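You operate a simulated robot arm through the tools that you are given. There is no shell and no other tool. Be economical: measure what you need, move in short steps, check, and stop when the job is done.

You are at the controls of a simulated robot arm. One attempt, no reset.

Task
Put the blue-to-red extension on the bench top in front of the red pan. Then put the grey canister from the top of the steel table on the bench top in front of the red pan. Then close the press head. Then put the brown carton on the top of the spring bench away on the middle shelf of the blue rack. Then take the green bump stop from the tray of the red cart and put it on the charge card. Then take the orange bottle on the tray of the red cart and put it away on the ledge over the wash bench. Then take the purple carton on the tray of the red cart and put it away on the upper wide shelf of the tall rack. Then shut the small purple drawer. Then put the gold piston on the top of the steel table away in the inside of the black tray. Do these in the order given. Set down upright: grey canister, brown carton, orange bottle, purple carton. The press head goes anticlockwise seen from above, to its stop.

Only the result counts: the job must be done as asked and must still hold three seconds after the hand-in. Knocking over, shifting, dropping, spilling or breaking anything else fails it.

Robot
A 7-joint arm with a two-finger parallel gripper on a trunk, on a base that drives. Base frame: it is fixed to the floor where the robot stands at the start and does not move with it; the origin is under the middle of the robot, x ahead of it, y to its left, z up. Readings come in mm, degrees, newtons and seconds.
With the tool pointing down near the work surface it reaches from about 260 to 600 mm from the robot's upright axis, wherever it stands. Its first joint turns from -166.0 to 166.0 degrees. Places, roughly: bench top in front of the red pan (34x15 cm) [-2280, 1660, 920]; blue-to-red extension (4x4x4 cm) [500, -100, 900]; brown carton [-6000, 1750, 1000]; charge card [-5750, -250, 750]; gold piston (5x5x4 cm) [-3100, -200, 800]; green bump stop (5x5x4 cm) [-5600, -200, 800]; grey canister (7x7x10 cm) [-3600, -500, 900]; inside of the black tray (26x20 cm) [-1080, -180, 880]; ledge over the wash bench (50x12 cm) [-1240, -460, 1200]; middle shelf of the blue rack [-4100, -2100, 400]; orange bottle [-5500, -250, 750]; press head [-6500, 1800, 1200]; purple carton [-5500, -250, 750]; small purple drawer [-4300, -2200, 900]; upper wide shelf of the tall rack [-6200, -2200, 1300]. Payload 3.4 kg.
The TCP is the grasp point between the finger pads, 30 mm short of the fingertips. In the tool frame z runs along the fingers and y along their closing line. The gripper opens to 94 mm. The fingers are 28 mm wide and 10 mm thick; the gripper's body (50 by 96 mm) begins 55 mm behind the TCP.
Orientation is told as [roll, pitch, yaw] about the base's x, y, z axes, in that order, counted from this pose: with the fingers straight down and closing along the base's y, the tool's x points along the base's -x, its y along +y and its z along -z.

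Tools
- The arm moves only by the tool play_rows. Its argument "rows" is a list of rows, each a list of 3 entries, a list of its own where there are three numbers: the shift along the tool's x, y, z in mm, then the turn, a rotation vector about the tool's x, y, z in degrees, then the finger opening in mm, from 0 to 94. In form: [[[dx, dy, dz], [wx, wy, wz], grip], ...]. A call has 1 to 20 rows; each row shifts and turns the commanded pose from where the row before left it, along the tool's axes as they then stand. Rows are played at 5 a second. More than 50 mm and 8.6 degrees between two rows, or a gripper value outside its range, and nothing of the call is played. A pose out of reach is approached as far as the arm can. The call stops where the force on the tool passes 40 N (or 10 N more than at its start, if that is more) or the arm is blocked; 0.2 s more then pass. Each finger travels about 72 mm/s and halts on what it meets, pressing with about 24 N; the grip force reading is that of the motor and also rises with nothing between the fingers. The clock runs only during rows and for 0.2 s after the last one: add rows that do not move to give the fingers time. The reply holds the time, the measured pose of the TCP, the force on the tool along the base axes, the opening and the grip force, in the units named above and with some noise, with the torque about the TCP (base axes, N m) and any sound that the robot's microphone picked up.
- Cameras (640 x 400 px; columns grow to the right, rows downward): "scene" is now at [-62.3, 87.4, 1538]; the picture's right is [-1.00, 0.03, 0.00], its down [0.03, 0.89, -0.46] and it looks along [-0.02, -0.46, -0.89] (base axes); focal length 214 px, centre (320, 200). "wrist" rides on the gripper at [76, 14, -102] in the tool frame; the picture's right is [-0.18, 0.98, 0.00], its down [-0.75, -0.14, -0.64] and it looks along [-0.63, -0.12, 0.77] (tool axes); focal length 243 px, centre (320, 200). There is no depth. A picture from a camera that has moved, and an enlarged one, comes with that camera's place and axes in the base frame and with its lens.
- get_image(camera): a new picture of that camera. It takes no simulated time.
- lift_body(by): slides the trunk up (or, below 0, down) by that many mm; the arm and the scene camera ride with it, the base frame stays. It gives what a move gives, with no picture.
- roll_base(legs): drives the robot by 1 to 6 legs, each [ahead, left, turn to the left] in mm, mm and degrees, along the robot's own axes; the way and the turn of a leg run together, so that a leg with both is an arc; at most 1500 mm and 180 degrees a leg. The arm and the cameras ride along, it lands a little off, and it stops where it bumps. It gives what a move gives.
- aim_head(pan, tilt): turns the head with the scene camera to pan (to the left, within 155 degrees either way) and tilt (down, from -29 to 69), counted from straight ahead of the robot. It gives what a move gives.
- enlarge(camera, box): a new picture of the part [left, top, right, bottom] of that camera's present view, enlarged. It takes no simulated time.
- job_done(): hands the job in; it is judged then, once.

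Work in short steps. Places have to be worked out from the pictures, the camera data and where the tool is seen: move nearer, look again, correct. Check each grasp and each placing, and mend what went wrong. You have 483 turns and 220 pictures in all, those below and enlarged ones among them. Open the gripper and draw the arm clear of the work before you hand the job in, unless the task says otherwise.

The tools are called after ">>>" as a command line: name --argument value ..., lists and objects as JSON in quotes. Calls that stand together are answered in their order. play_rows: Moves the arm, as the interface text tells. Its arguments: {"type":"object","properties":{"rows":{"type":"array","items":{"type":"array"}}},"required":["rows"]} The other tools are called the same way: lift_body (by) slides the trunk up or down; roll_base (legs) drives the base; aim_head (pan, tilt) turns the head that bears the scene camera; get_image (camera) takes a picture; enlarge (camera, box) takes an enlarged picture of a part of a camera's view; job_done () hands the job in.

At the start:

```text
clock: 0.0
tool_pos: [-291.4, -172.6, 1148.7]
ee_rot: [-0.1, 0.0, 0.1]
contact_force: [-0.6, 0.9, 0.1]
moment: [-0.01, -0.01, 0.04]
grip_width: 94.1
grip_force: 0.0
trunk travel left (down, up): [-225.0, 161.0]
robot x, y, heading: [-1.7, -0.4, -0.0]
head pan, tilt: [-92.0, 62.5]
```

scene: 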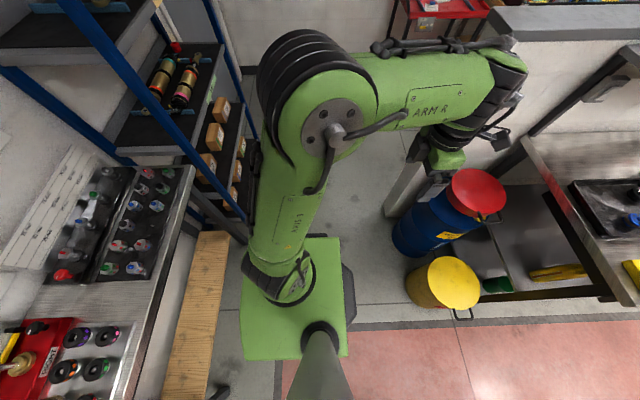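
wrist: 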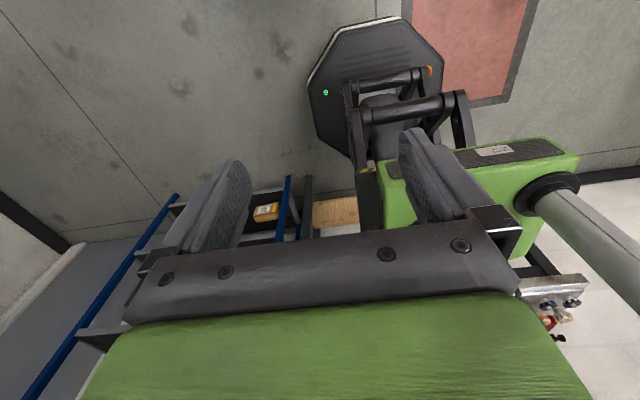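

The arm is folded behind the robot; I look ahead first, where the extension should be.

>>> aim_head --pan 0 --tilt 45

>>> get_image --camera "scene"

```text
clock: 1.7
tool_pos: [-291.0, -173.5, 1149.8]
ee_rot: [0.0, -0.1, 0.0]
contact_force: [0.8, 0.2, 0.9]
moment: [0.03, 0.0, -0.03]
grip_width: 94.1
grip_force: 0.0
trunk travel left (down, up): [-225.0, 161.0]
robot x, y, heading: [1.4, -1.8, -0.1]
head pan, tilt: [0.0, 45.0]
```

```text
217 pictures are left
camera scene: at [21.1, 151.1, 1560.3], right [0.0, -1.0, 0.0], down [-0.71, 0.0, -0.71], along [0.71, 0.0, -0.71], focal length 214 px, centre (320, 200)
```

scene: 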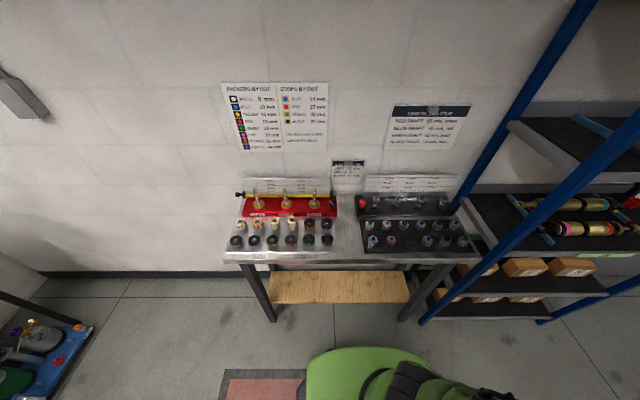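

The bench ahead has coded parts and charts. I enlarge both to read.

>>> enlarge --camera "scene" --box '[215, 170, 345, 260]'

>>> enlarge --camera "scene" --box '[325, 160, 485, 260]'

>>> enlarge --camera "scene" --box '[215, 75, 475, 195]'

```text
4.44 times, centred on (280, 215) of scene
camera zoom: at [21.1, 151.1, 1560.3], right [0.0, -1.0, 0.0], down [-0.71, 0.0, -0.71], along [0.71, 0.0, -0.71], focal length 953 px, centre (498, 133)
```

zoom: 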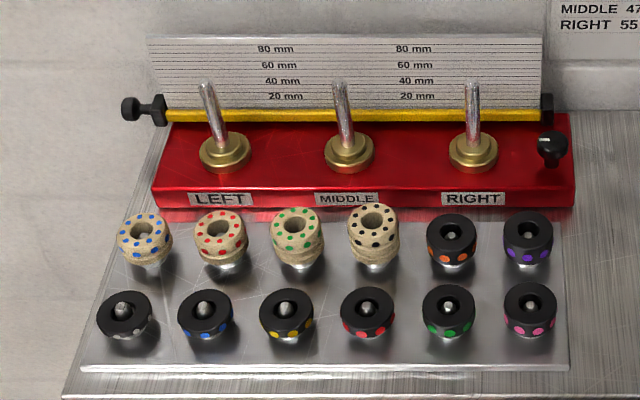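

```text
4.00 times, centred on (405, 210) of scene
camera zoom: at [21.1, 151.1, 1560.3], right [0.0, -1.0, 0.0], down [-0.71, 0.0, -0.71], along [0.71, 0.0, -0.71], focal length 858 px, centre (-20, 160)
```

zoom: 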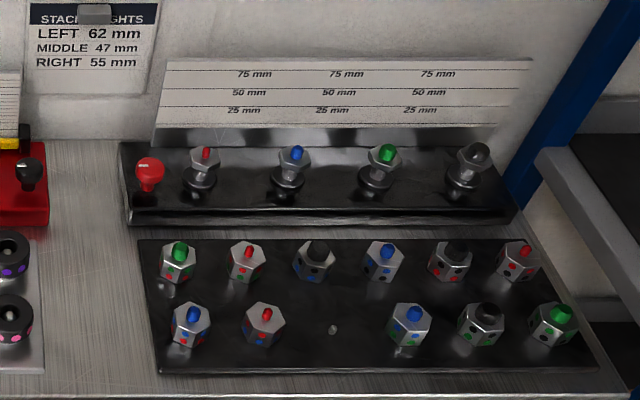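

```text
2.46 times, centred on (345, 135) of scene
camera zoom: at [21.1, 151.1, 1560.3], right [0.0, -1.0, 0.0], down [-0.71, 0.0, -0.71], along [0.71, 0.0, -0.71], focal length 528 px, centre (258, 360)
```

zoom: 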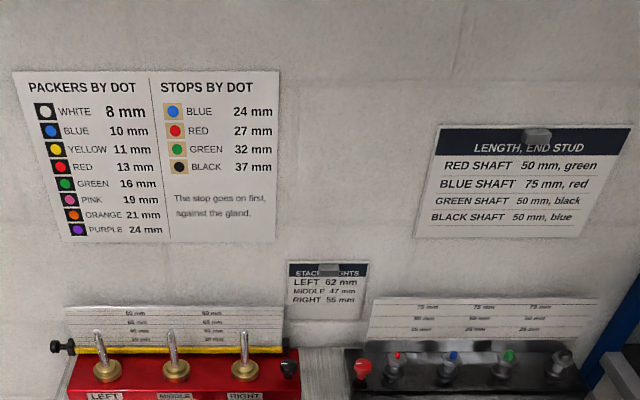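

Front row second part (red stud, blue/red dots) seems the target at about (469,-107). I swing the arm round to the front at constant radius.

>>> play_rows --rows '[[[-27.3, -38.3, 0], [0, 0, -8], 94], [[-27.3, -38.3, 0], [0, 0, -8], 94], [[-27.3, -38.3, 0], [0, 0, -8], 94], [[-27.3, -38.3, 0], [0, 0, -8], 94], [[-27.3, -38.3, 0], [0, 0, -8], 94], [[-27.3, -38.3, 0], [0, 0, -8], 94], [[-27.3, -38.3, 0], [0, 0, -8], 94], [[-27.3, -38.3, 0], [0, 0, -8], 94], [[-27.3, -38.3, 0], [0, 0, -8], 94], [[-27.3, -38.3, 0], [0, 0, -8], 94], [[-27.3, -38.3, 0], [0, 0, -8], 94], [[-27.3, -38.3, 0], [0, 0, -8], 94], [[-27.3, -38.3, 0], [0, 0, -8], 94], [[-27.3, -38.3, 0], [0, 0, -8], 94], [[-27.3, -38.3, 0], [0, 0, -8], 94], [[-27.3, -38.3, 0], [0, 0, -8], 94], [[-27.3, -38.3, 0], [0, 0, -8], 94]]'

>>> get_image --camera "wrist"

>>> get_image --camera "scene"

```text
clock: 5.3
tool_pos: [325.5, -72.4, 1152.1]
ee_rot: [0.0, 0.0, 136.0]
contact_force: [-0.2, -0.3, -0.4]
moment: [-0.01, -0.02, 0.03]
grip_width: 94.0
grip_force: 0.0
trunk travel left (down, up): [-225.0, 161.0]
robot x, y, heading: [0.1, 3.7, 0.2]
head pan, tilt: [0.0, 45.0]
```

```text
213 pictures are left
camera wrist: at [371.9, -135.6, 1255.0], right [-0.81, -0.58, 0.0], down [-0.44, 0.63, 0.64], along [-0.37, 0.52, -0.77], focal length 243 px, centre (320, 200)
```

wrist: 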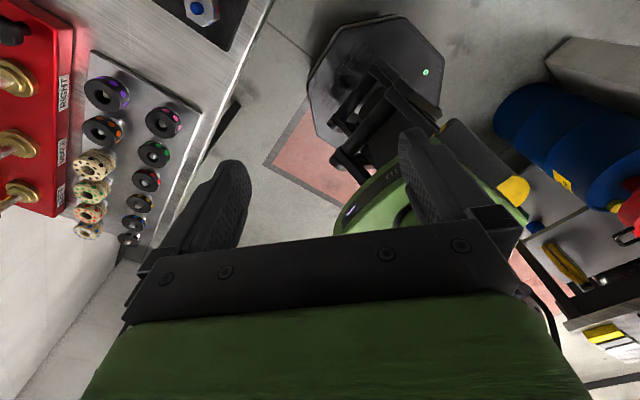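

```text
212 pictures are left
camera scene: at [21.7, 152.3, 1560.1], right [0.0, -1.0, 0.0], down [-0.71, 0.0, -0.71], along [0.71, 0.0, -0.71], focal length 214 px, centre (320, 200)
```

scene: 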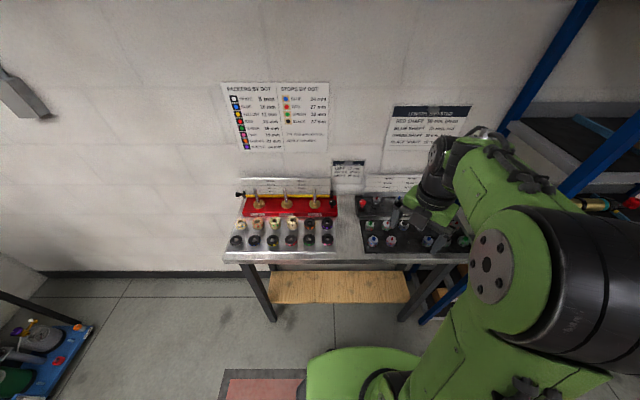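

I check the target's dots up close before moving over it.

>>> enlarge --camera "scene" --box '[362, 215, 410, 250]'

```text
11.43 times, centred on (386, 232) of scene
camera zoom: at [21.7, 152.3, 1560.1], right [0.0, -1.0, 0.0], down [-0.71, 0.0, -0.71], along [0.71, 0.0, -0.71], focal length 2451 px, centre (-434, -171)
```

zoom: 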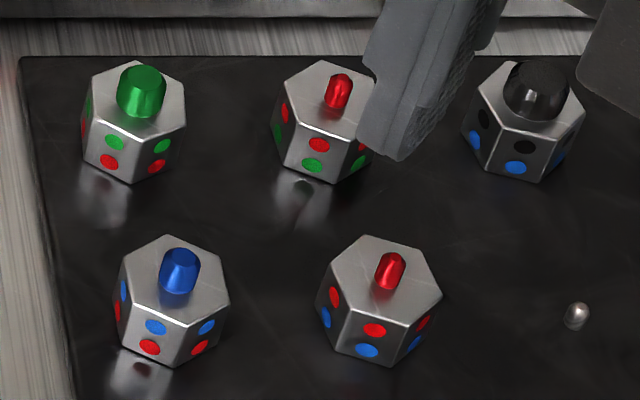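

Confirmed: blue socket dots, red stud. I turn to yaw 180 and move above it at safe height.

>>> play_rows --rows '[[[0, 0, 0], [0, 0, -7.33], 70], [[0, 0, 0], [0, 0, -7.33], 70], [[0, 0, 0], [0, 0, -7.33], 70], [[0, 0, 0], [0, 0, -7.33], 70], [[0, 0, 0], [0, 0, -7.33], 70], [[0, 0, 0], [0, 0, -7.33], 70], [[39, 9, 15], [0, 0, 0], 60], [[39, 9, 15], [0, 0, 0], 60], [[39, 9, 15], [0, 0, 0], 60], [[39, 9, 15], [0, 0, 0], 60], [[0, 0, 40], [0, 0, 0], 60], [[0, 0, 0], [0, 0, 0], 60]]'

>>> get_image --camera "wrist"

>>> enlarge --camera "scene" --box '[340, 180, 460, 260]'

```text
clock: 7.9
tool_pos: [478.8, -107.3, 1049.3]
ee_rot: [0.0, 0.1, 180.0]
contact_force: [-0.2, -0.4, -0.4]
moment: [0.01, 0.0, 0.01]
grip_width: 60.0
grip_force: 0.0
trunk travel left (down, up): [-225.0, 161.0]
robot x, y, heading: [1.4, -2.5, 0.3]
head pan, tilt: [0.0, 45.0]
```

```text
210 pictures are left
camera wrist: at [556.6, -122.2, 1151.0], right [-0.18, -0.98, 0.0], down [-0.75, 0.14, 0.64], along [-0.63, 0.12, -0.77], focal length 243 px, centre (320, 200)
```

wrist: 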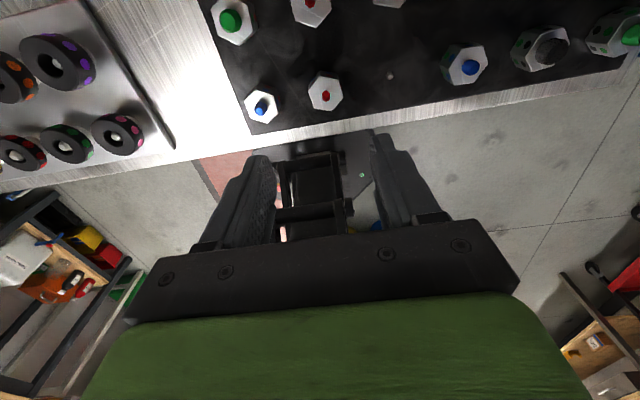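

```text
5.00 times, centred on (400, 220) of scene
camera zoom: at [21.3, 150.1, 1560.4], right [0.0, -1.0, 0.0], down [-0.71, 0.0, -0.71], along [0.71, 0.0, -0.71], focal length 1072 px, centre (-80, 100)
```

zoom: 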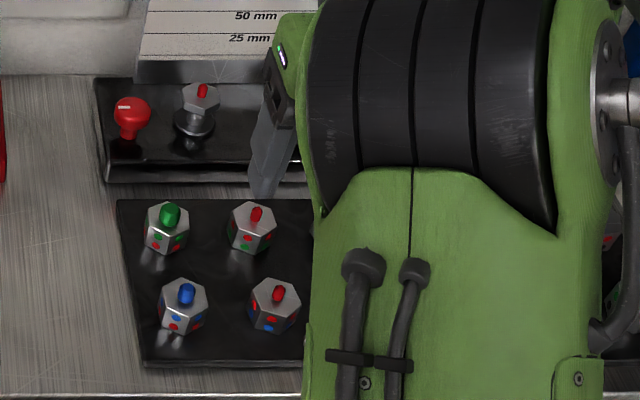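

Triangulated: target's top at (483,-113,896). Flats face roughly ±x, so I turn to yaw 90 to close along x and descend some.

>>> play_rows --rows '[[[0, 0, 0], [0, 0, 8.2], 70], [[0, 0, 0], [0, 0, 8.2], 70], [[0, 0, 0], [0, 0, 8.2], 70], [[0, 0, 0], [0, 0, 8.2], 70], [[0, 0, 0], [0, 0, 8.2], 70], [[0, 0, 0], [0, 0, 8.2], 70], [[0, 0, 0], [0, 0, 8.2], 70], [[0, 0, 0], [0, 0, 8.2], 70], [[0, 0, 0], [0, 0, 8.2], 70], [[0, 0, 0], [0, 0, 8.2], 70], [[0, 0, 0], [0, 0, 8], 70], [[6, 4, 40], [0, 0, 0], 66], [[0, 0, 30], [0, 0, 0], 66], [[0, 0, 0], [0, 0, 0], 66]]'

>>> get_image --camera "wrist"

>>> enlarge --camera "scene" --box '[350, 190, 440, 250]'

```text
clock: 10.9
tool_pos: [478.0, -114.8, 979.7]
ee_rot: [0.0, -0.1, 89.9]
contact_force: [0.1, 0.0, -0.1]
moment: [-0.02, -0.02, -0.02]
grip_width: 65.9
grip_force: 0.1
trunk travel left (down, up): [-225.0, 161.0]
robot x, y, heading: [0.8, -0.8, 0.1]
head pan, tilt: [0.0, 45.0]
```

```text
208 pictures are left
camera wrist: at [464.5, -189.2, 1082.8], right [-0.98, 0.19, 0.0], down [0.14, 0.75, 0.64], along [0.12, 0.63, -0.77], focal length 243 px, centre (320, 200)
```

wrist: 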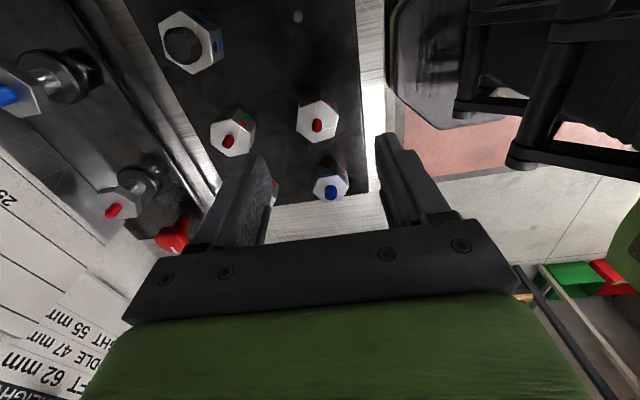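

```text
6.67 times, centred on (395, 220) of scene
camera zoom: at [21.2, 151.3, 1560.3], right [0.0, -1.0, 0.0], down [-0.71, 0.0, -0.71], along [0.71, 0.0, -0.71], focal length 1430 px, centre (-180, 67)
```

zoom: 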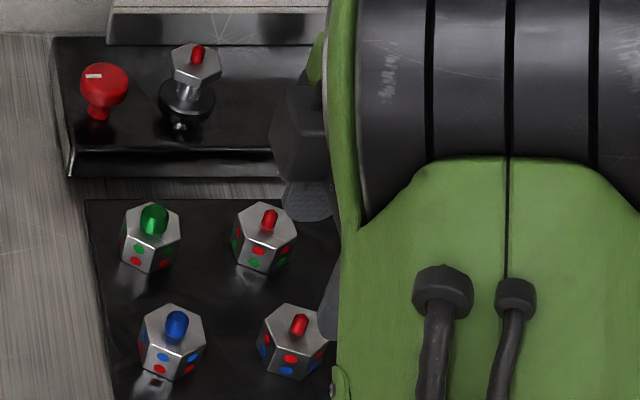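

I look at the hexagon's orientation in the wrist view.

>>> enlarge --camera "wrist" --box '[280, 90, 360, 140]'

```text
8.00 times, centred on (320, 115) of wrist
camera zoom: at [464.5, -189.2, 1082.8], right [-0.98, 0.19, 0.0], down [0.14, 0.75, 0.64], along [0.12, 0.63, -0.77], focal length 1941 px, centre (320, 880)
```

zoom: 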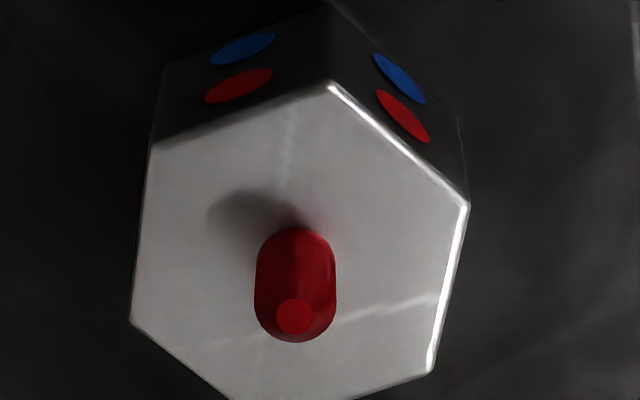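

Hexagon centre (482,-115), flats' normal at −20°. Turning to yaw 70, descending to TCP z≈905.

>>> play_rows --rows '[[[0, -3.8, 0], [0, 0, 6.7], 54], [[0, 0, 0], [0, 0, 6.7], 54], [[0, 0, 0], [0, 0, 6.7], 54], [[0, 0, 25], [0, 0, 0], 54], [[0, 0, 25], [0, 0, 0], 54], [[0, 0, 13], [0, 0, 0], 54], [[0, 0, 11], [0, 0, 0], 54], [[0, 0, 0], [0, 0, 0], 54]]'

>>> get_image --camera "wrist"

```text
clock: 12.7
tool_pos: [481.8, -113.4, 905.1]
ee_rot: [0.0, 0.0, 70.0]
contact_force: [0.4, -0.9, 0.0]
moment: [0.0, -0.01, -0.04]
grip_width: 53.9
grip_force: 0.0
trunk travel left (down, up): [-225.0, 161.0]
robot x, y, heading: [1.6, -3.8, 0.2]
head pan, tilt: [0.0, 45.0]
```

```text
205 pictures are left
camera wrist: at [442.7, -179.8, 1007.6], right [-0.86, 0.51, 0.0], down [0.39, 0.66, 0.64], along [0.33, 0.55, -0.77], focal length 243 px, centre (320, 200)
```

wrist: 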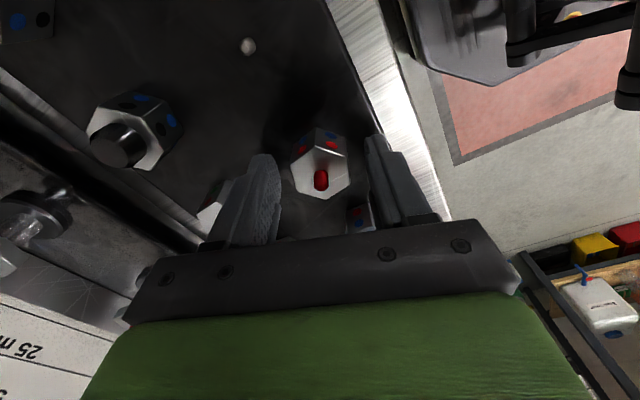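

The part sits between the fingers and no contact is felt; I close the gripper and lift a little.

>>> play_rows --rows '[[[0, 0, 0], [0, 0, 0], 40], [[0, 0, 0], [0, 0, 0], 20], [[0, 0, 0], [0, 0, 0], 10], [[0, 0, 0], [0, 0, 0], 10], [[0, 0, 0], [0, 0, 0], 10]]'

>>> play_rows --rows '[[[0, 0, -15], [0, 0, 0], 10], [[0, 0, -25], [0, 0, 0], 10], [[0, 0, -30], [0, 0, 0], 10], [[0, 0, 0], [0, 0, 0], 10]]'

>>> get_image --camera "wrist"

```text
clock: 13.9
tool_pos: [481.6, -113.3, 904.0]
ee_rot: [0.0, 0.0, 69.9]
contact_force: [-0.3, 0.2, -0.1]
moment: [-0.02, 0.01, -0.02]
grip_width: 31.8
grip_force: 24.1
trunk travel left (down, up): [-225.0, 161.0]
robot x, y, heading: [0.2, -0.6, -0.0]
head pan, tilt: [0.0, 45.0]
```

```text
clock: 14.9
tool_pos: [484.2, -113.4, 975.0]
ee_rot: [-0.1, 0.0, 69.9]
contact_force: [0.0, 0.0, -0.6]
moment: [0.0, 0.0, 0.03]
grip_width: 31.8
grip_force: 23.8
trunk travel left (down, up): [-225.0, 161.0]
robot x, y, heading: [0.7, -1.0, -0.0]
head pan, tilt: [0.0, 45.0]
```

```text
204 pictures are left
camera wrist: at [444.6, -179.7, 1078.6], right [-0.86, 0.51, 0.0], down [0.39, 0.66, 0.64], along [0.33, 0.55, -0.77], focal length 243 px, centre (320, 200)
```

wrist: 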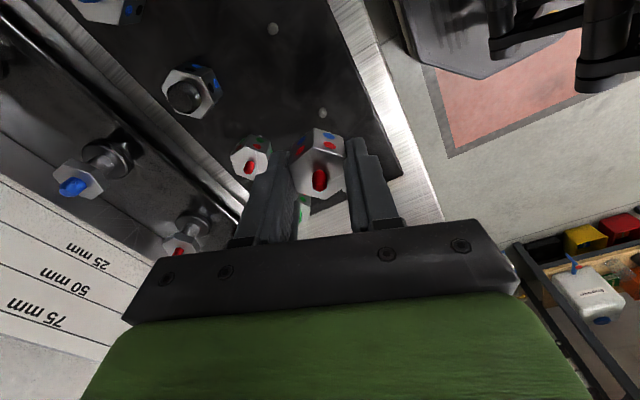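

Held. I lift and retract the arm to a compact pose, then survey the room with the head.

>>> play_rows --rows '[[[0, 0, -45], [0, 0, 0], 10], [[0, 0, -45], [0, 0, 0], 10], [[4, 35, -30], [0, 0, 0], 10], [[4, 35, -30], [0, 0, 0], 10], [[4, 35, -30], [0, 0, 0], 10], [[5, 35, 0], [0, 0, 0], 10], [[0, 24, 0], [0, 0, 0], 10]]'

>>> aim_head --pan 90 --tilt 25

>>> get_image --camera "scene"

>>> aim_head --pan 150 --tilt 25

>>> get_image --camera "scene"

>>> aim_head --pan -130 --tilt 25

>>> get_image --camera "scene"

```text
clock: 16.5
tool_pos: [317.8, -76.3, 1156.3]
ee_rot: [-0.1, 0.0, 69.9]
contact_force: [0.0, 1.1, -0.5]
moment: [0.0, 0.0, -0.02]
grip_width: 31.8
grip_force: 24.3
trunk travel left (down, up): [-225.0, 161.0]
robot x, y, heading: [1.6, 1.3, 0.0]
head pan, tilt: [0.0, 45.0]
```

```text
clock: 18.1
tool_pos: [319.5, -75.9, 1156.8]
ee_rot: [0.0, -0.1, 69.9]
contact_force: [1.4, 0.4, -1.0]
moment: [0.01, 0.02, -0.02]
grip_width: 31.5
grip_force: 23.9
trunk travel left (down, up): [-225.0, 161.0]
robot x, y, heading: [1.2, -2.5, -0.0]
head pan, tilt: [90.0, 25.0]
```

```text
203 pictures are left
camera scene: at [-59.9, 243.4, 1590.8], right [1.0, 0.0, 0.0], down [0.0, -0.42, -0.91], along [0.0, 0.91, -0.42], focal length 214 px, centre (320, 200)
```

scene: 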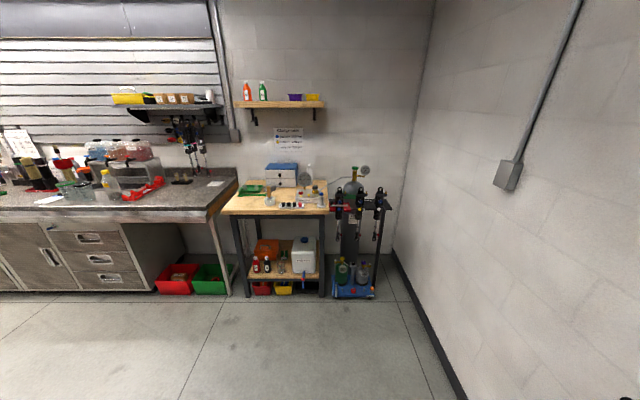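

```text
clock: 19.4
tool_pos: [318.4, -75.0, 1156.4]
ee_rot: [0.1, 0.0, 69.9]
contact_force: [-0.3, -0.2, -0.6]
moment: [-0.02, 0.01, -0.01]
grip_width: 31.6
grip_force: 23.7
trunk travel left (down, up): [-225.0, 161.0]
robot x, y, heading: [2.4, 1.8, -0.1]
head pan, tilt: [150.0, 25.0]
```

```text
202 pictures are left
camera scene: at [-139.7, 197.4, 1590.9], right [0.5, 0.87, 0.0], down [0.37, -0.21, -0.91], along [-0.78, 0.45, -0.42], focal length 214 px, centre (320, 200)
```

scene: 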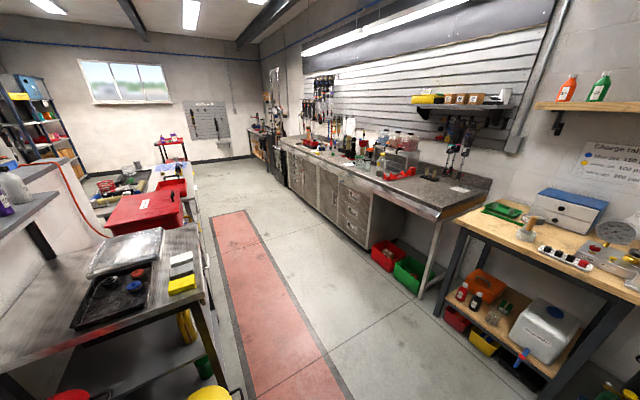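

```text
clock: 23.3
tool_pos: [319.2, -76.0, 1155.4]
ee_rot: [0.0, 0.0, 69.9]
contact_force: [-0.3, 0.1, -0.9]
moment: [-0.01, 0.04, -0.02]
grip_width: 31.3
grip_force: 24.2
trunk travel left (down, up): [-225.0, 161.0]
robot x, y, heading: [0.2, -2.9, 0.1]
head pan, tilt: [-130.0, 25.0]
```

```text
201 pictures are left
camera scene: at [-119.2, 80.6, 1590.9], right [-0.77, 0.64, 0.0], down [0.27, 0.32, -0.91], along [-0.58, -0.69, -0.42], focal length 214 px, centre (320, 200)
```

scene: 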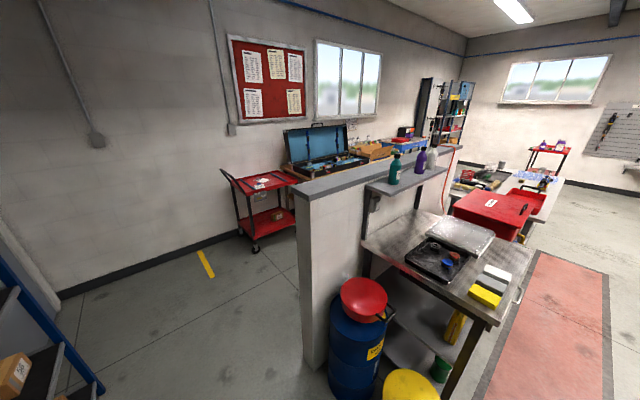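

The long bench with the red pan lies at +y (edge ≈ y 1440). I back off, turn to face it, and strafe along the aisle.

>>> roll_base --legs '[[-300, 600, 0], [0, 0, 90], [0, 1500, 0], [0, 450, 0]]'

>>> aim_head --pan 0 --tilt 35

>>> get_image --camera "scene"

```text
clock: 40.3
tool_pos: [-2197.5, 888.9, 1155.3]
ee_rot: [-0.1, 0.0, 161.0]
contact_force: [0.1, 0.4, -0.5]
moment: [0.0, -0.01, -0.01]
grip_width: 31.5
grip_force: 24.5
trunk travel left (down, up): [-225.0, 161.0]
robot x, y, heading: [-2264.7, 568.4, 91.3]
head pan, tilt: [-130.0, 25.0]
```

```text
clock: 42.4
tool_pos: [-2196.7, 888.7, 1156.0]
ee_rot: [0.0, 0.0, 161.0]
contact_force: [1.1, -0.8, -1.0]
moment: [0.02, -0.01, -0.02]
grip_width: 31.6
grip_force: 23.9
trunk travel left (down, up): [-225.0, 161.0]
robot x, y, heading: [-2267.1, 566.5, 91.3]
head pan, tilt: [0.0, 35.0]
```

```text
200 pictures are left
camera scene: at [-2417.9, 591.9, 1575.1], right [1.0, 0.02, 0.0], down [0.01, -0.57, -0.82], along [-0.02, 0.82, -0.57], focal length 214 px, centre (320, 200)
```

scene: 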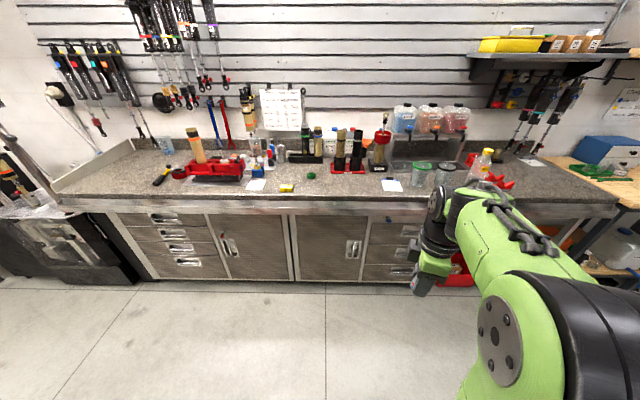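

The point in front of the pan should fall at about px (347,188). I enlarge there.

>>> enlarge --camera "scene" --box '[230, 120, 440, 250]'

```text
3.05 times, centred on (335, 185) of scene
camera zoom: at [-2417.9, 591.9, 1575.1], right [1.0, 0.02, 0.0], down [0.01, -0.57, -0.82], along [-0.02, 0.82, -0.57], focal length 654 px, centre (274, 246)
```

zoom: 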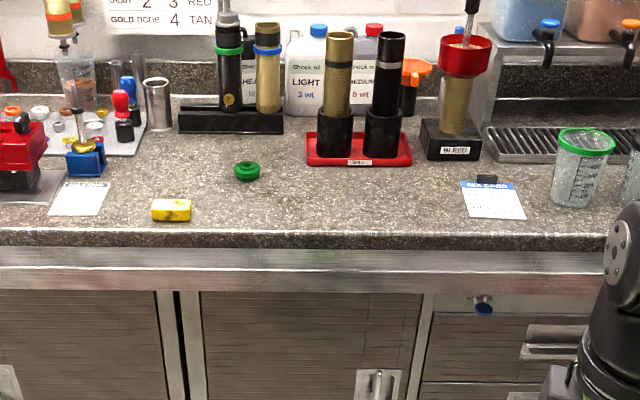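

The red pan is the red tray with the two tubes. I drive nearer and look down.

>>> roll_base --legs '[[420, 0, -1.3]]'

>>> aim_head --pan 0 --tilt 50

>>> get_image --camera "scene"

>>> get_image --camera "wrist"

```text
clock: 45.0
tool_pos: [-2190.3, 1309.7, 1155.9]
ee_rot: [0.0, 0.0, 159.4]
contact_force: [-0.5, 0.1, 0.0]
moment: [-0.03, -0.02, 0.06]
grip_width: 31.5
grip_force: 24.3
trunk travel left (down, up): [-225.0, 161.0]
robot x, y, heading: [-2267.3, 989.7, 89.7]
head pan, tilt: [0.0, 35.0]
```

```text
clock: 45.8
tool_pos: [-2189.7, 1310.2, 1156.4]
ee_rot: [0.1, 0.0, 159.4]
contact_force: [0.2, 0.0, -1.2]
moment: [0.02, 0.0, 0.01]
grip_width: 31.8
grip_force: 23.9
trunk travel left (down, up): [-225.0, 161.0]
robot x, y, heading: [-2271.6, 986.4, 89.6]
head pan, tilt: [0.0, 50.0]
```

```text
198 pictures are left
camera scene: at [-2419.9, 1008.1, 1553.4], right [1.0, -0.01, 0.0], down [-0.01, -0.77, -0.64], along [0.0, 0.64, -0.77], focal length 214 px, centre (320, 200)
```

scene: 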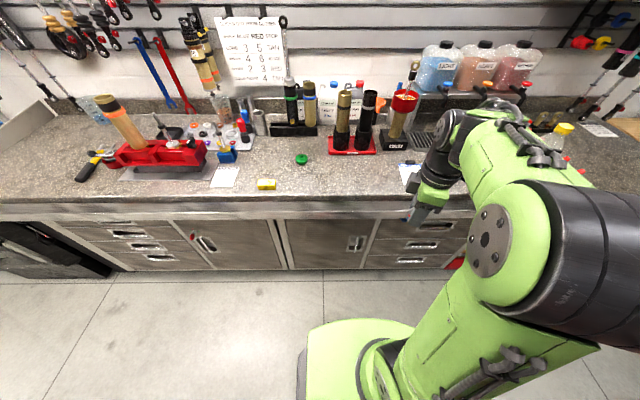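

```text
197 pictures are left
camera wrist: at [-2123.1, 1268.8, 1258.9], right [-0.52, -0.86, 0.0], down [-0.66, 0.4, 0.64], along [-0.55, 0.33, -0.77], focal length 243 px, centre (320, 200)
```

wrist: 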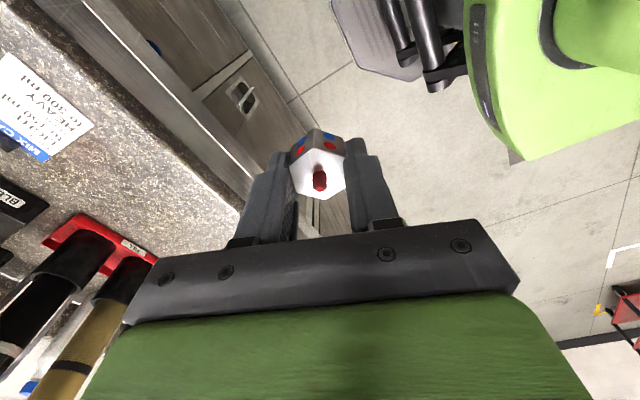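

Bench top ≈ z 920, its edge y≈1540, pan front edge y≈1825, spanning x −2160…−2330. I drive 170 mm closer and move the part above (−2380,1640).

>>> roll_base --legs '[[170, 0, 0]]'

>>> play_rows --rows '[[[-39, -13.8, 0], [0, 0, 0], 10], [[-39, -13.8, 0], [0, 0, 0], 10], [[-39, -13.8, 0], [0, 0, 0], 10], [[-39, -13.8, 0], [0, 0, 0], 10], [[-39, -13.8, 0], [0, 0, 0], 10], [[-39, -13.8, 0], [0, 0, 0], 10], [[0, 0, 40], [0, 0, 0], 10], [[0, 0, 40], [0, 0, 0], 10], [[0, 0, 40], [0, 0, 0], 10], [[0, 0, 0], [0, 0, 0], 10]]'

>>> get_image --camera "wrist"

>>> get_image --camera "scene"

```text
clock: 47.2
tool_pos: [-2188.3, 1483.8, 1154.9]
ee_rot: [0.2, -0.1, 159.3]
contact_force: [0.2, 1.1, -0.5]
moment: [-0.03, 0.01, 0.02]
grip_width: 31.6
grip_force: 23.4
trunk travel left (down, up): [-225.0, 161.0]
robot x, y, heading: [-2269.9, 1160.9, 89.7]
head pan, tilt: [0.0, 50.0]
```

```text
clock: 49.4
tool_pos: [-2379.3, 1639.7, 1035.5]
ee_rot: [0.0, 0.1, 159.5]
contact_force: [-0.3, 0.7, 0.8]
moment: [-0.02, 0.02, 0.02]
grip_width: 31.7
grip_force: 23.9
trunk travel left (down, up): [-225.0, 161.0]
robot x, y, heading: [-2265.0, 1162.8, 89.6]
head pan, tilt: [0.0, 50.0]
```

```text
196 pictures are left
camera wrist: at [-2310.8, 1599.7, 1138.6], right [-0.52, -0.86, 0.0], down [-0.66, 0.4, 0.64], along [-0.55, 0.33, -0.77], focal length 243 px, centre (320, 200)
```

wrist: 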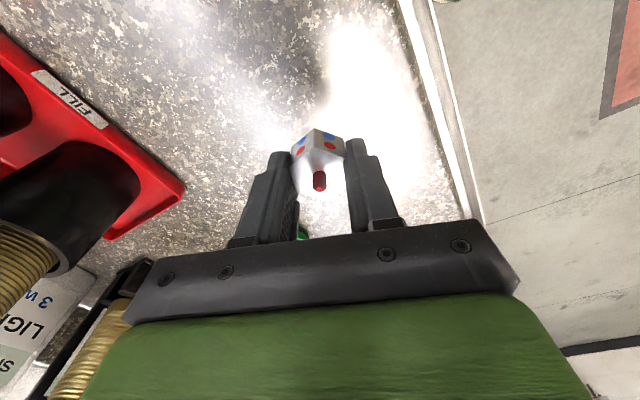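

```text
195 pictures are left
camera scene: at [-2418.6, 1179.5, 1553.4], right [1.0, -0.01, 0.0], down [-0.01, -0.77, -0.64], along [0.0, 0.64, -0.77], focal length 214 px, centre (320, 200)
```

scene: 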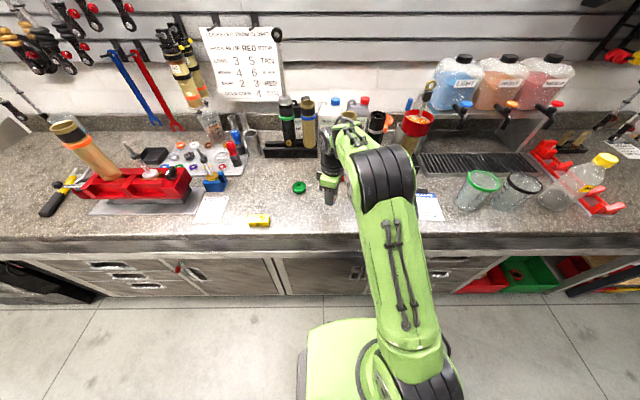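

Good location; shift 30 mm toward the middle, then descend slowly until contact.

>>> play_rows --rows '[[[28, -10.6, 20], [0, 0, 0], 10], [[0, 0, 30], [0, 0, 0], 10], [[0, 0, 15], [0, 0, 0], 10], [[0, 0, 0], [0, 0, 0], 10]]'

>>> play_rows --rows '[[[0, 0, 3], [0, 0, 0], 10], [[0, 0, 3], [0, 0, 0], 10], [[0, 0, 2], [0, 0, 0], 10], [[0, 0, 0], [0, 0, 0], 10]]'

>>> enlarge --camera "wrist" --box '[240, 80, 420, 230]'

```text
clock: 50.4
tool_pos: [-2348.9, 1641.8, 970.1]
ee_rot: [0.0, 0.0, 159.4]
contact_force: [-0.5, -0.4, -0.3]
moment: [0.05, -0.03, 0.01]
grip_width: 31.9
grip_force: 24.0
trunk travel left (down, up): [-225.0, 161.0]
robot x, y, heading: [-2267.3, 1162.5, 89.5]
head pan, tilt: [0.0, 50.0]
```

```text
clock: 51.4
tool_pos: [-2349.2, 1641.0, 965.9]
ee_rot: [-0.2, -0.1, 159.3]
contact_force: [1.3, 4.0, 14.5]
moment: [-0.03, -0.08, 0.03]
grip_width: 31.6
grip_force: 24.0
trunk travel left (down, up): [-225.0, 161.0]
robot x, y, heading: [-2266.5, 1163.1, 89.7]
head pan, tilt: [0.0, 50.0]
```

```text
2.67 times, centred on (330, 155) of wrist
camera zoom: at [-2281.6, 1600.7, 1067.2], right [-0.52, -0.86, 0.0], down [-0.66, 0.39, 0.64], along [-0.55, 0.34, -0.76], focal length 647 px, centre (293, 320)
```

zoom: 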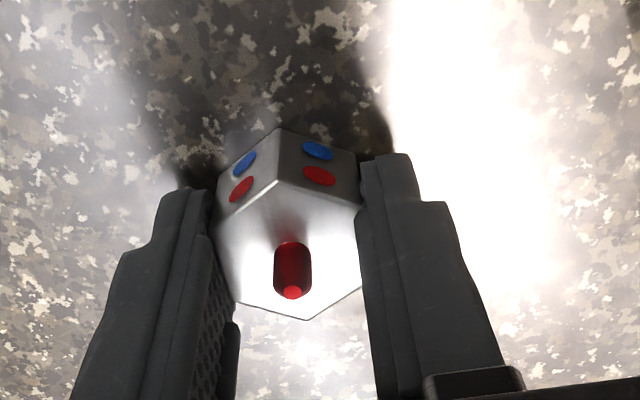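

Contact force 14 N: the part rests on the bench. I open the fingers and lift off.

>>> play_rows --rows '[[[0, 0, 0], [0, 0, 0], 40], [[0, 0, 0], [0, 0, 0], 50], [[0, 0, 0], [0, 0, 0], 50], [[0, 0, -30], [0, 0, 0], 50], [[0, 0, -40], [0, 0, 0], 50], [[0, 0, -40], [0, 0, 0], 50], [[0, 0, -40], [0, 0, 0], 50], [[0, 0, -40], [0, 0, 0], 50]]'

>>> get_image --camera "wrist"

```text
clock: 53.2
tool_pos: [-2348.5, 1639.1, 1154.2]
ee_rot: [0.0, 0.1, 159.5]
contact_force: [-0.5, -0.1, 0.1]
moment: [0.01, 0.01, 0.01]
grip_width: 49.9
grip_force: 0.1
trunk travel left (down, up): [-225.0, 161.0]
robot x, y, heading: [-2265.2, 1165.3, 89.7]
head pan, tilt: [0.0, 50.0]
```

```text
193 pictures are left
camera wrist: at [-2281.3, 1599.5, 1256.7], right [-0.52, -0.86, 0.0], down [-0.66, 0.4, 0.64], along [-0.55, 0.33, -0.77], focal length 243 px, centre (320, 200)
```

wrist: 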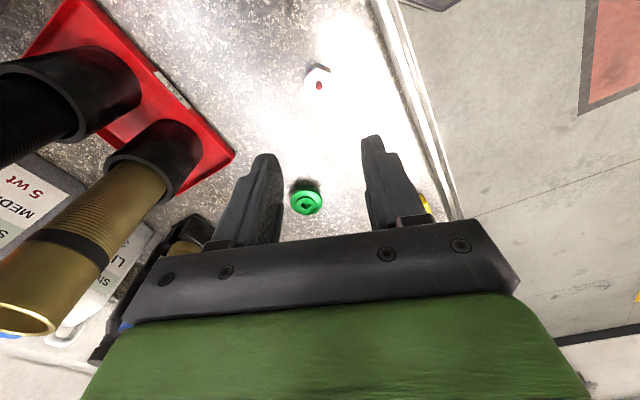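

Extension stands fine. I retract the arm, back off into the aisle and turn toward the steel table side.

>>> play_rows --rows '[[[32, 28, 0], [0, 0, 0], 60], [[32, 28, 0], [0, 0, 0], 60], [[32, 28, 0], [0, 0, 0], 60], [[32, 28, 0], [0, 0, 0], 60]]'

>>> roll_base --legs '[[-500, 0, 0], [0, 0, 90], [400, 0, 0]]'

>>> aim_head --pan 40 --tilt 30

>>> get_image --camera "scene"

>>> aim_head --pan 0 --tilt 25

>>> get_image --camera "scene"

```text
clock: 54.2
tool_pos: [-2267.9, 1490.3, 1152.4]
ee_rot: [0.0, 0.0, 159.4]
contact_force: [-0.2, -0.3, -0.4]
moment: [0.02, 0.01, 0.0]
grip_width: 60.0
grip_force: 0.1
trunk travel left (down, up): [-225.0, 161.0]
robot x, y, heading: [-2265.7, 1161.7, 89.6]
head pan, tilt: [0.0, 50.0]
```

```text
clock: 63.1
tool_pos: [-2988.1, 628.0, 1151.2]
ee_rot: [0.2, 0.0, -107.6]
contact_force: [0.2, -0.4, 0.4]
moment: [0.01, -0.02, 0.01]
grip_width: 59.9
grip_force: 0.0
trunk travel left (down, up): [-225.0, 161.0]
robot x, y, heading: [-2659.2, 645.8, -177.4]
head pan, tilt: [0.0, 50.0]
```

```text
clock: 64.2
tool_pos: [-2987.1, 628.2, 1150.7]
ee_rot: [0.0, 0.0, -107.7]
contact_force: [-0.4, 0.7, 0.5]
moment: [0.0, 0.01, 0.0]
grip_width: 60.1
grip_force: 0.0
trunk travel left (down, up): [-225.0, 161.0]
robot x, y, heading: [-2660.6, 649.0, -177.2]
head pan, tilt: [40.0, 30.0]
```

```text
192 pictures are left
camera scene: at [-2657.5, 436.5, 1582.8], right [-0.68, 0.74, 0.0], down [0.37, 0.34, -0.87], along [-0.64, -0.58, -0.5], focal length 214 px, centre (320, 200)
```

scene: 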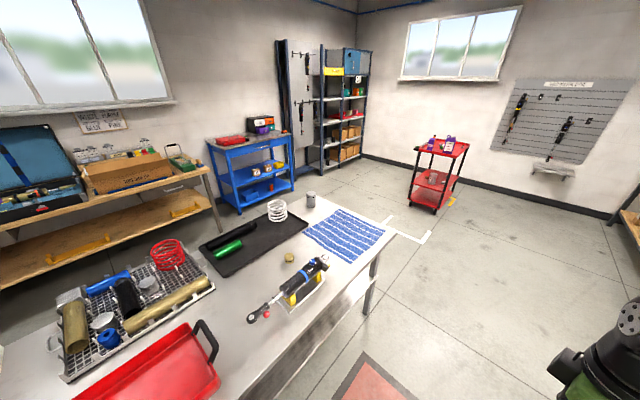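

```text
clock: 65.3
tool_pos: [-2989.4, 628.4, 1151.5]
ee_rot: [0.1, 0.0, -107.6]
contact_force: [0.8, 0.1, 0.3]
moment: [0.02, 0.07, 0.0]
grip_width: 60.2
grip_force: 0.0
trunk travel left (down, up): [-225.0, 161.0]
robot x, y, heading: [-2659.2, 644.2, -177.5]
head pan, tilt: [0.0, 25.0]
```

```text
191 pictures are left
camera scene: at [-2682.9, 493.4, 1590.8], right [-0.05, 1.0, 0.0], down [0.42, 0.02, -0.91], along [-0.91, -0.04, -0.42], focal length 214 px, centre (320, 200)
```

scene: 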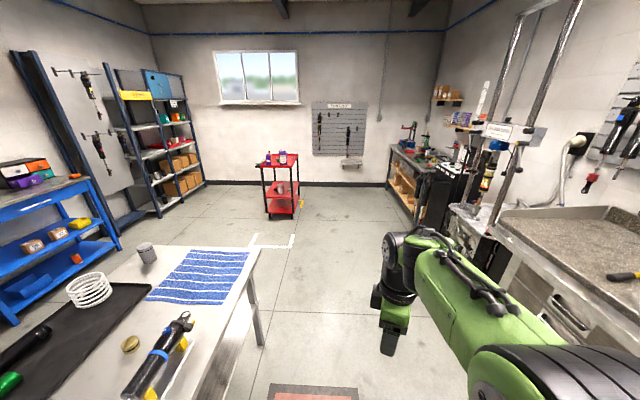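

The steel table island carries the canister near its far end, (≈−3525,−430). I'll go round to its far side at x≈−4050 and face +x.

>>> roll_base --legs '[[1390, 0, 0], [0, 0, 177.4], [0, -1000, 0]]'

>>> aim_head --pan 0 --tilt 50

>>> get_image --camera "scene"

>>> get_image --camera "wrist"

```text
clock: 84.3
tool_pos: [-3823.2, -394.7, 1151.8]
ee_rot: [-0.1, 0.0, 66.4]
contact_force: [0.2, 0.3, -0.4]
moment: [0.0, -0.01, -0.01]
grip_width: 60.3
grip_force: 0.1
trunk travel left (down, up): [-225.0, 161.0]
robot x, y, heading: [-4155.1, -380.4, -3.6]
head pan, tilt: [0.0, 25.0]
```

```text
clock: 85.2
tool_pos: [-3822.6, -396.0, 1151.2]
ee_rot: [0.1, 0.0, 66.4]
contact_force: [0.0, 0.0, -1.1]
moment: [-0.02, 0.01, 0.0]
grip_width: 60.0
grip_force: 0.0
trunk travel left (down, up): [-225.0, 161.0]
robot x, y, heading: [-4154.6, -379.8, -3.5]
head pan, tilt: [0.0, 50.0]
```

```text
190 pictures are left
camera scene: at [-4127.5, -229.7, 1553.4], right [-0.06, -1.0, 0.0], down [-0.76, 0.05, -0.64], along [0.64, -0.04, -0.77], focal length 214 px, centre (320, 200)
```

scene: 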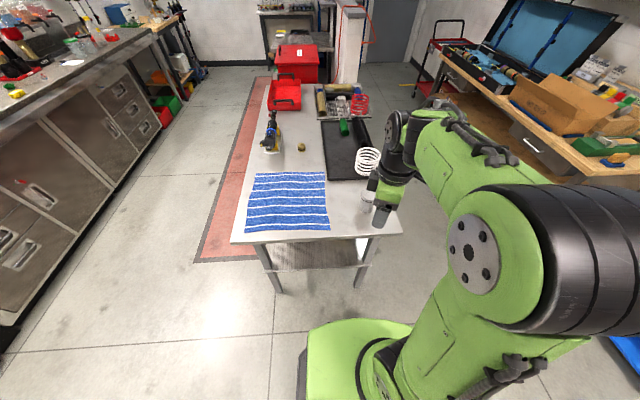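

```text
189 pictures are left
camera wrist: at [-3866.2, -459.9, 1254.1], right [-0.83, 0.56, 0.0], down [0.43, 0.63, 0.64], along [0.36, 0.53, -0.77], focal length 243 px, centre (320, 200)
```

wrist: 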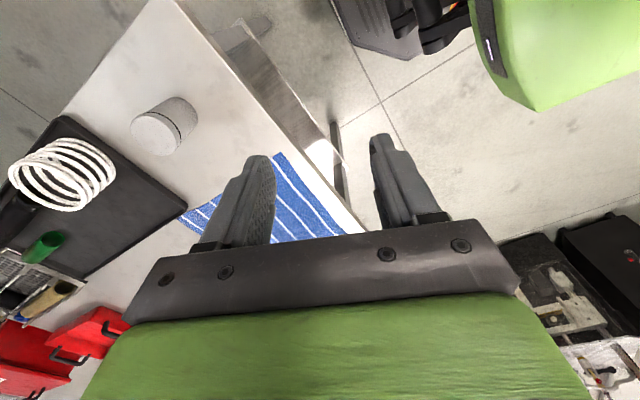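

Canister near (−3585,−468). I move 80 mm closer and bring the open gripper over it for a better look.

>>> roll_base --legs '[[80, 0, 0]]'

>>> play_rows --rows '[[[1, -43.5, 0], [0, 0, 0], 94], [[1, -43.5, 0], [0, 0, 0], 94], [[1, -43.5, 0], [0, 0, 0], 94], [[0, -43, 0], [0, 0, 0], 94], [[0, 0, 40], [0, 0, 0], 94], [[0, 0, 0], [0, 0, 0], 94]]'

>>> get_image --camera "wrist"

>>> get_image --camera "scene"

```text
clock: 86.3
tool_pos: [-3739.6, -402.4, 1150.8]
ee_rot: [0.1, 0.0, 66.4]
contact_force: [0.6, 0.2, -0.3]
moment: [0.01, 0.01, 0.04]
grip_width: 60.0
grip_force: 0.0
trunk travel left (down, up): [-225.0, 161.0]
robot x, y, heading: [-4068.8, -387.6, -3.5]
head pan, tilt: [0.0, 50.0]
```

```text
clock: 87.7
tool_pos: [-3582.5, -475.3, 1112.1]
ee_rot: [0.2, 0.0, 66.4]
contact_force: [-1.1, 0.7, 0.3]
moment: [-0.01, -0.03, 0.04]
grip_width: 93.8
grip_force: 0.1
trunk travel left (down, up): [-225.0, 161.0]
robot x, y, heading: [-4073.8, -384.7, -3.4]
head pan, tilt: [0.0, 50.0]
```

```text
188 pictures are left
camera wrist: at [-3625.4, -540.1, 1214.5], right [-0.83, 0.56, 0.0], down [0.43, 0.63, 0.64], along [0.36, 0.53, -0.77], focal length 243 px, centre (320, 200)
```

wrist: 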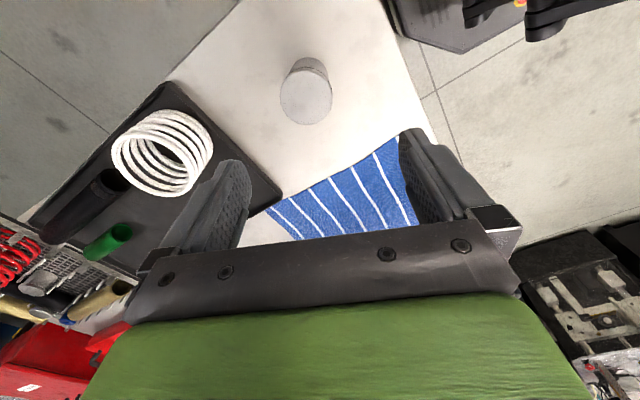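

```text
187 pictures are left
camera scene: at [-4045.3, -235.3, 1553.4], right [-0.06, -1.0, 0.0], down [-0.76, 0.05, -0.64], along [0.64, -0.04, -0.77], focal length 214 px, centre (320, 200)
```

scene: 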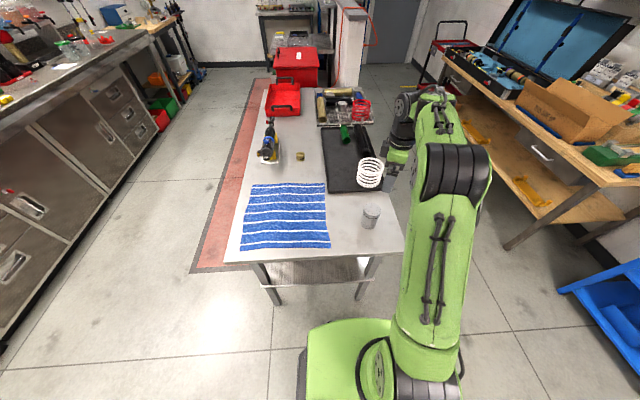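

Both views agree: canister top at (−3552,−466,880), so the table is ≈780. I centre and descend partway.

>>> play_rows --rows '[[[-20.2, -23.9, 0], [0, 0, 0], 94], [[0, 0, 45], [0, 0, 0], 94], [[0, 0, 45], [0, 0, 0], 94], [[0, 0, 45], [0, 0, 0], 94], [[0, 0, 45], [0, 0, 0], 94], [[0, 0, 0], [0, 0, 0], 94]]'

>>> get_image --camera "wrist"

```text
clock: 89.1
tool_pos: [-3556.5, -466.8, 930.6]
ee_rot: [0.0, 0.0, 66.3]
contact_force: [-0.1, -0.4, 0.4]
moment: [0.01, -0.01, 0.02]
grip_width: 94.0
grip_force: 0.1
trunk travel left (down, up): [-225.0, 161.0]
robot x, y, heading: [-4073.8, -382.9, -3.5]
head pan, tilt: [0.0, 50.0]
```

```text
186 pictures are left
camera wrist: at [-3598.4, -530.6, 1034.0], right [-0.83, 0.56, 0.0], down [0.43, 0.63, 0.64], along [0.36, 0.53, -0.77], focal length 243 px, centre (320, 200)
```

wrist: 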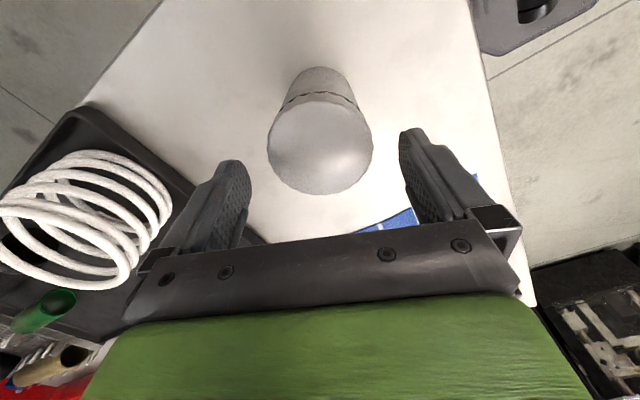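

Centred well. I descend to z≈842 and close.

>>> play_rows --rows '[[[-2, -2, 40], [0, 0, 0], 94], [[0, 0, 40], [0, 0, 0], 94], [[0, 0, 8], [0, 0, 0], 94], [[0, 0, 0], [0, 0, 0], 60], [[0, 0, 0], [0, 0, 0], 40], [[0, 0, 0], [0, 0, 0], 40], [[0, 0, 0], [0, 0, 0], 40]]'

>>> play_rows --rows '[[[0, 0, -20], [0, 0, 0], 40], [[0, 0, -30], [0, 0, 0], 40], [[0, 0, 0], [0, 0, 0], 40]]'

>>> get_image --camera "wrist"

```text
clock: 90.7
tool_pos: [-3553.1, -465.3, 845.1]
ee_rot: [-0.3, -0.1, 66.4]
contact_force: [-5.5, 0.0, 25.4]
moment: [-0.11, 0.41, -0.07]
grip_width: 69.6
grip_force: 24.1
trunk travel left (down, up): [-225.0, 161.0]
robot x, y, heading: [-4072.7, -386.8, -3.7]
head pan, tilt: [0.0, 50.0]
```

```text
clock: 91.5
tool_pos: [-3550.6, -463.8, 893.1]
ee_rot: [0.1, 0.0, 66.5]
contact_force: [0.8, 0.0, -3.4]
moment: [0.07, -0.01, 0.0]
grip_width: 69.2
grip_force: 24.3
trunk travel left (down, up): [-225.0, 161.0]
robot x, y, heading: [-4072.0, -383.5, -3.5]
head pan, tilt: [0.0, 50.0]
```

```text
185 pictures are left
camera wrist: at [-3593.6, -528.9, 995.6], right [-0.83, 0.56, 0.0], down [0.43, 0.63, 0.64], along [0.36, 0.53, -0.77], focal length 243 px, centre (320, 200)
```

wrist: 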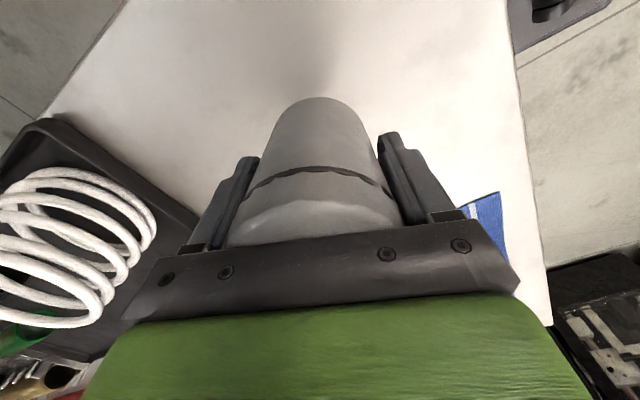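

Held firmly, palm at its lid, base ≈45 mm below TCP. I lift, retract and drive back to the pan bench.

>>> play_rows --rows '[[[0, 0, -43], [0, 0, 0], 40], [[0, 0, -43], [0, 0, 0], 40], [[0, 0, -43], [0, 0, 0], 40], [[0, 0, -43], [0, 0, 0], 40], [[0, 0, -43], [0, 0, 0], 40], [[0, 0, -43], [0, 0, 0], 40], [[3.4, 40, 0], [0, 0, 0], 40], [[3.4, 40, 0], [0, 0, 0], 40], [[3.4, 40, 0], [0, 0, 0], 40], [[3.4, 40, 0], [0, 0, 0], 40], [[3.4, 40, 0], [0, 0, 0], 40]]'

>>> roll_base --legs '[[-60, 0, 0], [0, 1000, 3.5], [1400, 0, 0], [300, 0, 0], [0, 0, 90]]'

```text
clock: 93.9
tool_pos: [-3738.7, -398.8, 1154.8]
ee_rot: [-0.1, 0.0, 66.4]
contact_force: [0.4, 0.7, -4.1]
moment: [0.04, -0.07, 0.01]
grip_width: 68.9
grip_force: 23.8
trunk travel left (down, up): [-225.0, 161.0]
robot x, y, heading: [-4073.5, -389.2, -3.4]
head pan, tilt: [0.0, 50.0]
```

```text
clock: 111.6
tool_pos: [-2463.3, 1003.2, 1154.4]
ee_rot: [0.0, 0.1, 162.4]
contact_force: [-0.8, 0.5, -4.3]
moment: [0.01, -0.03, 0.03]
grip_width: 68.4
grip_force: 23.7
trunk travel left (down, up): [-225.0, 161.0]
robot x, y, heading: [-2442.2, 667.1, 92.1]
head pan, tilt: [0.0, 50.0]
```

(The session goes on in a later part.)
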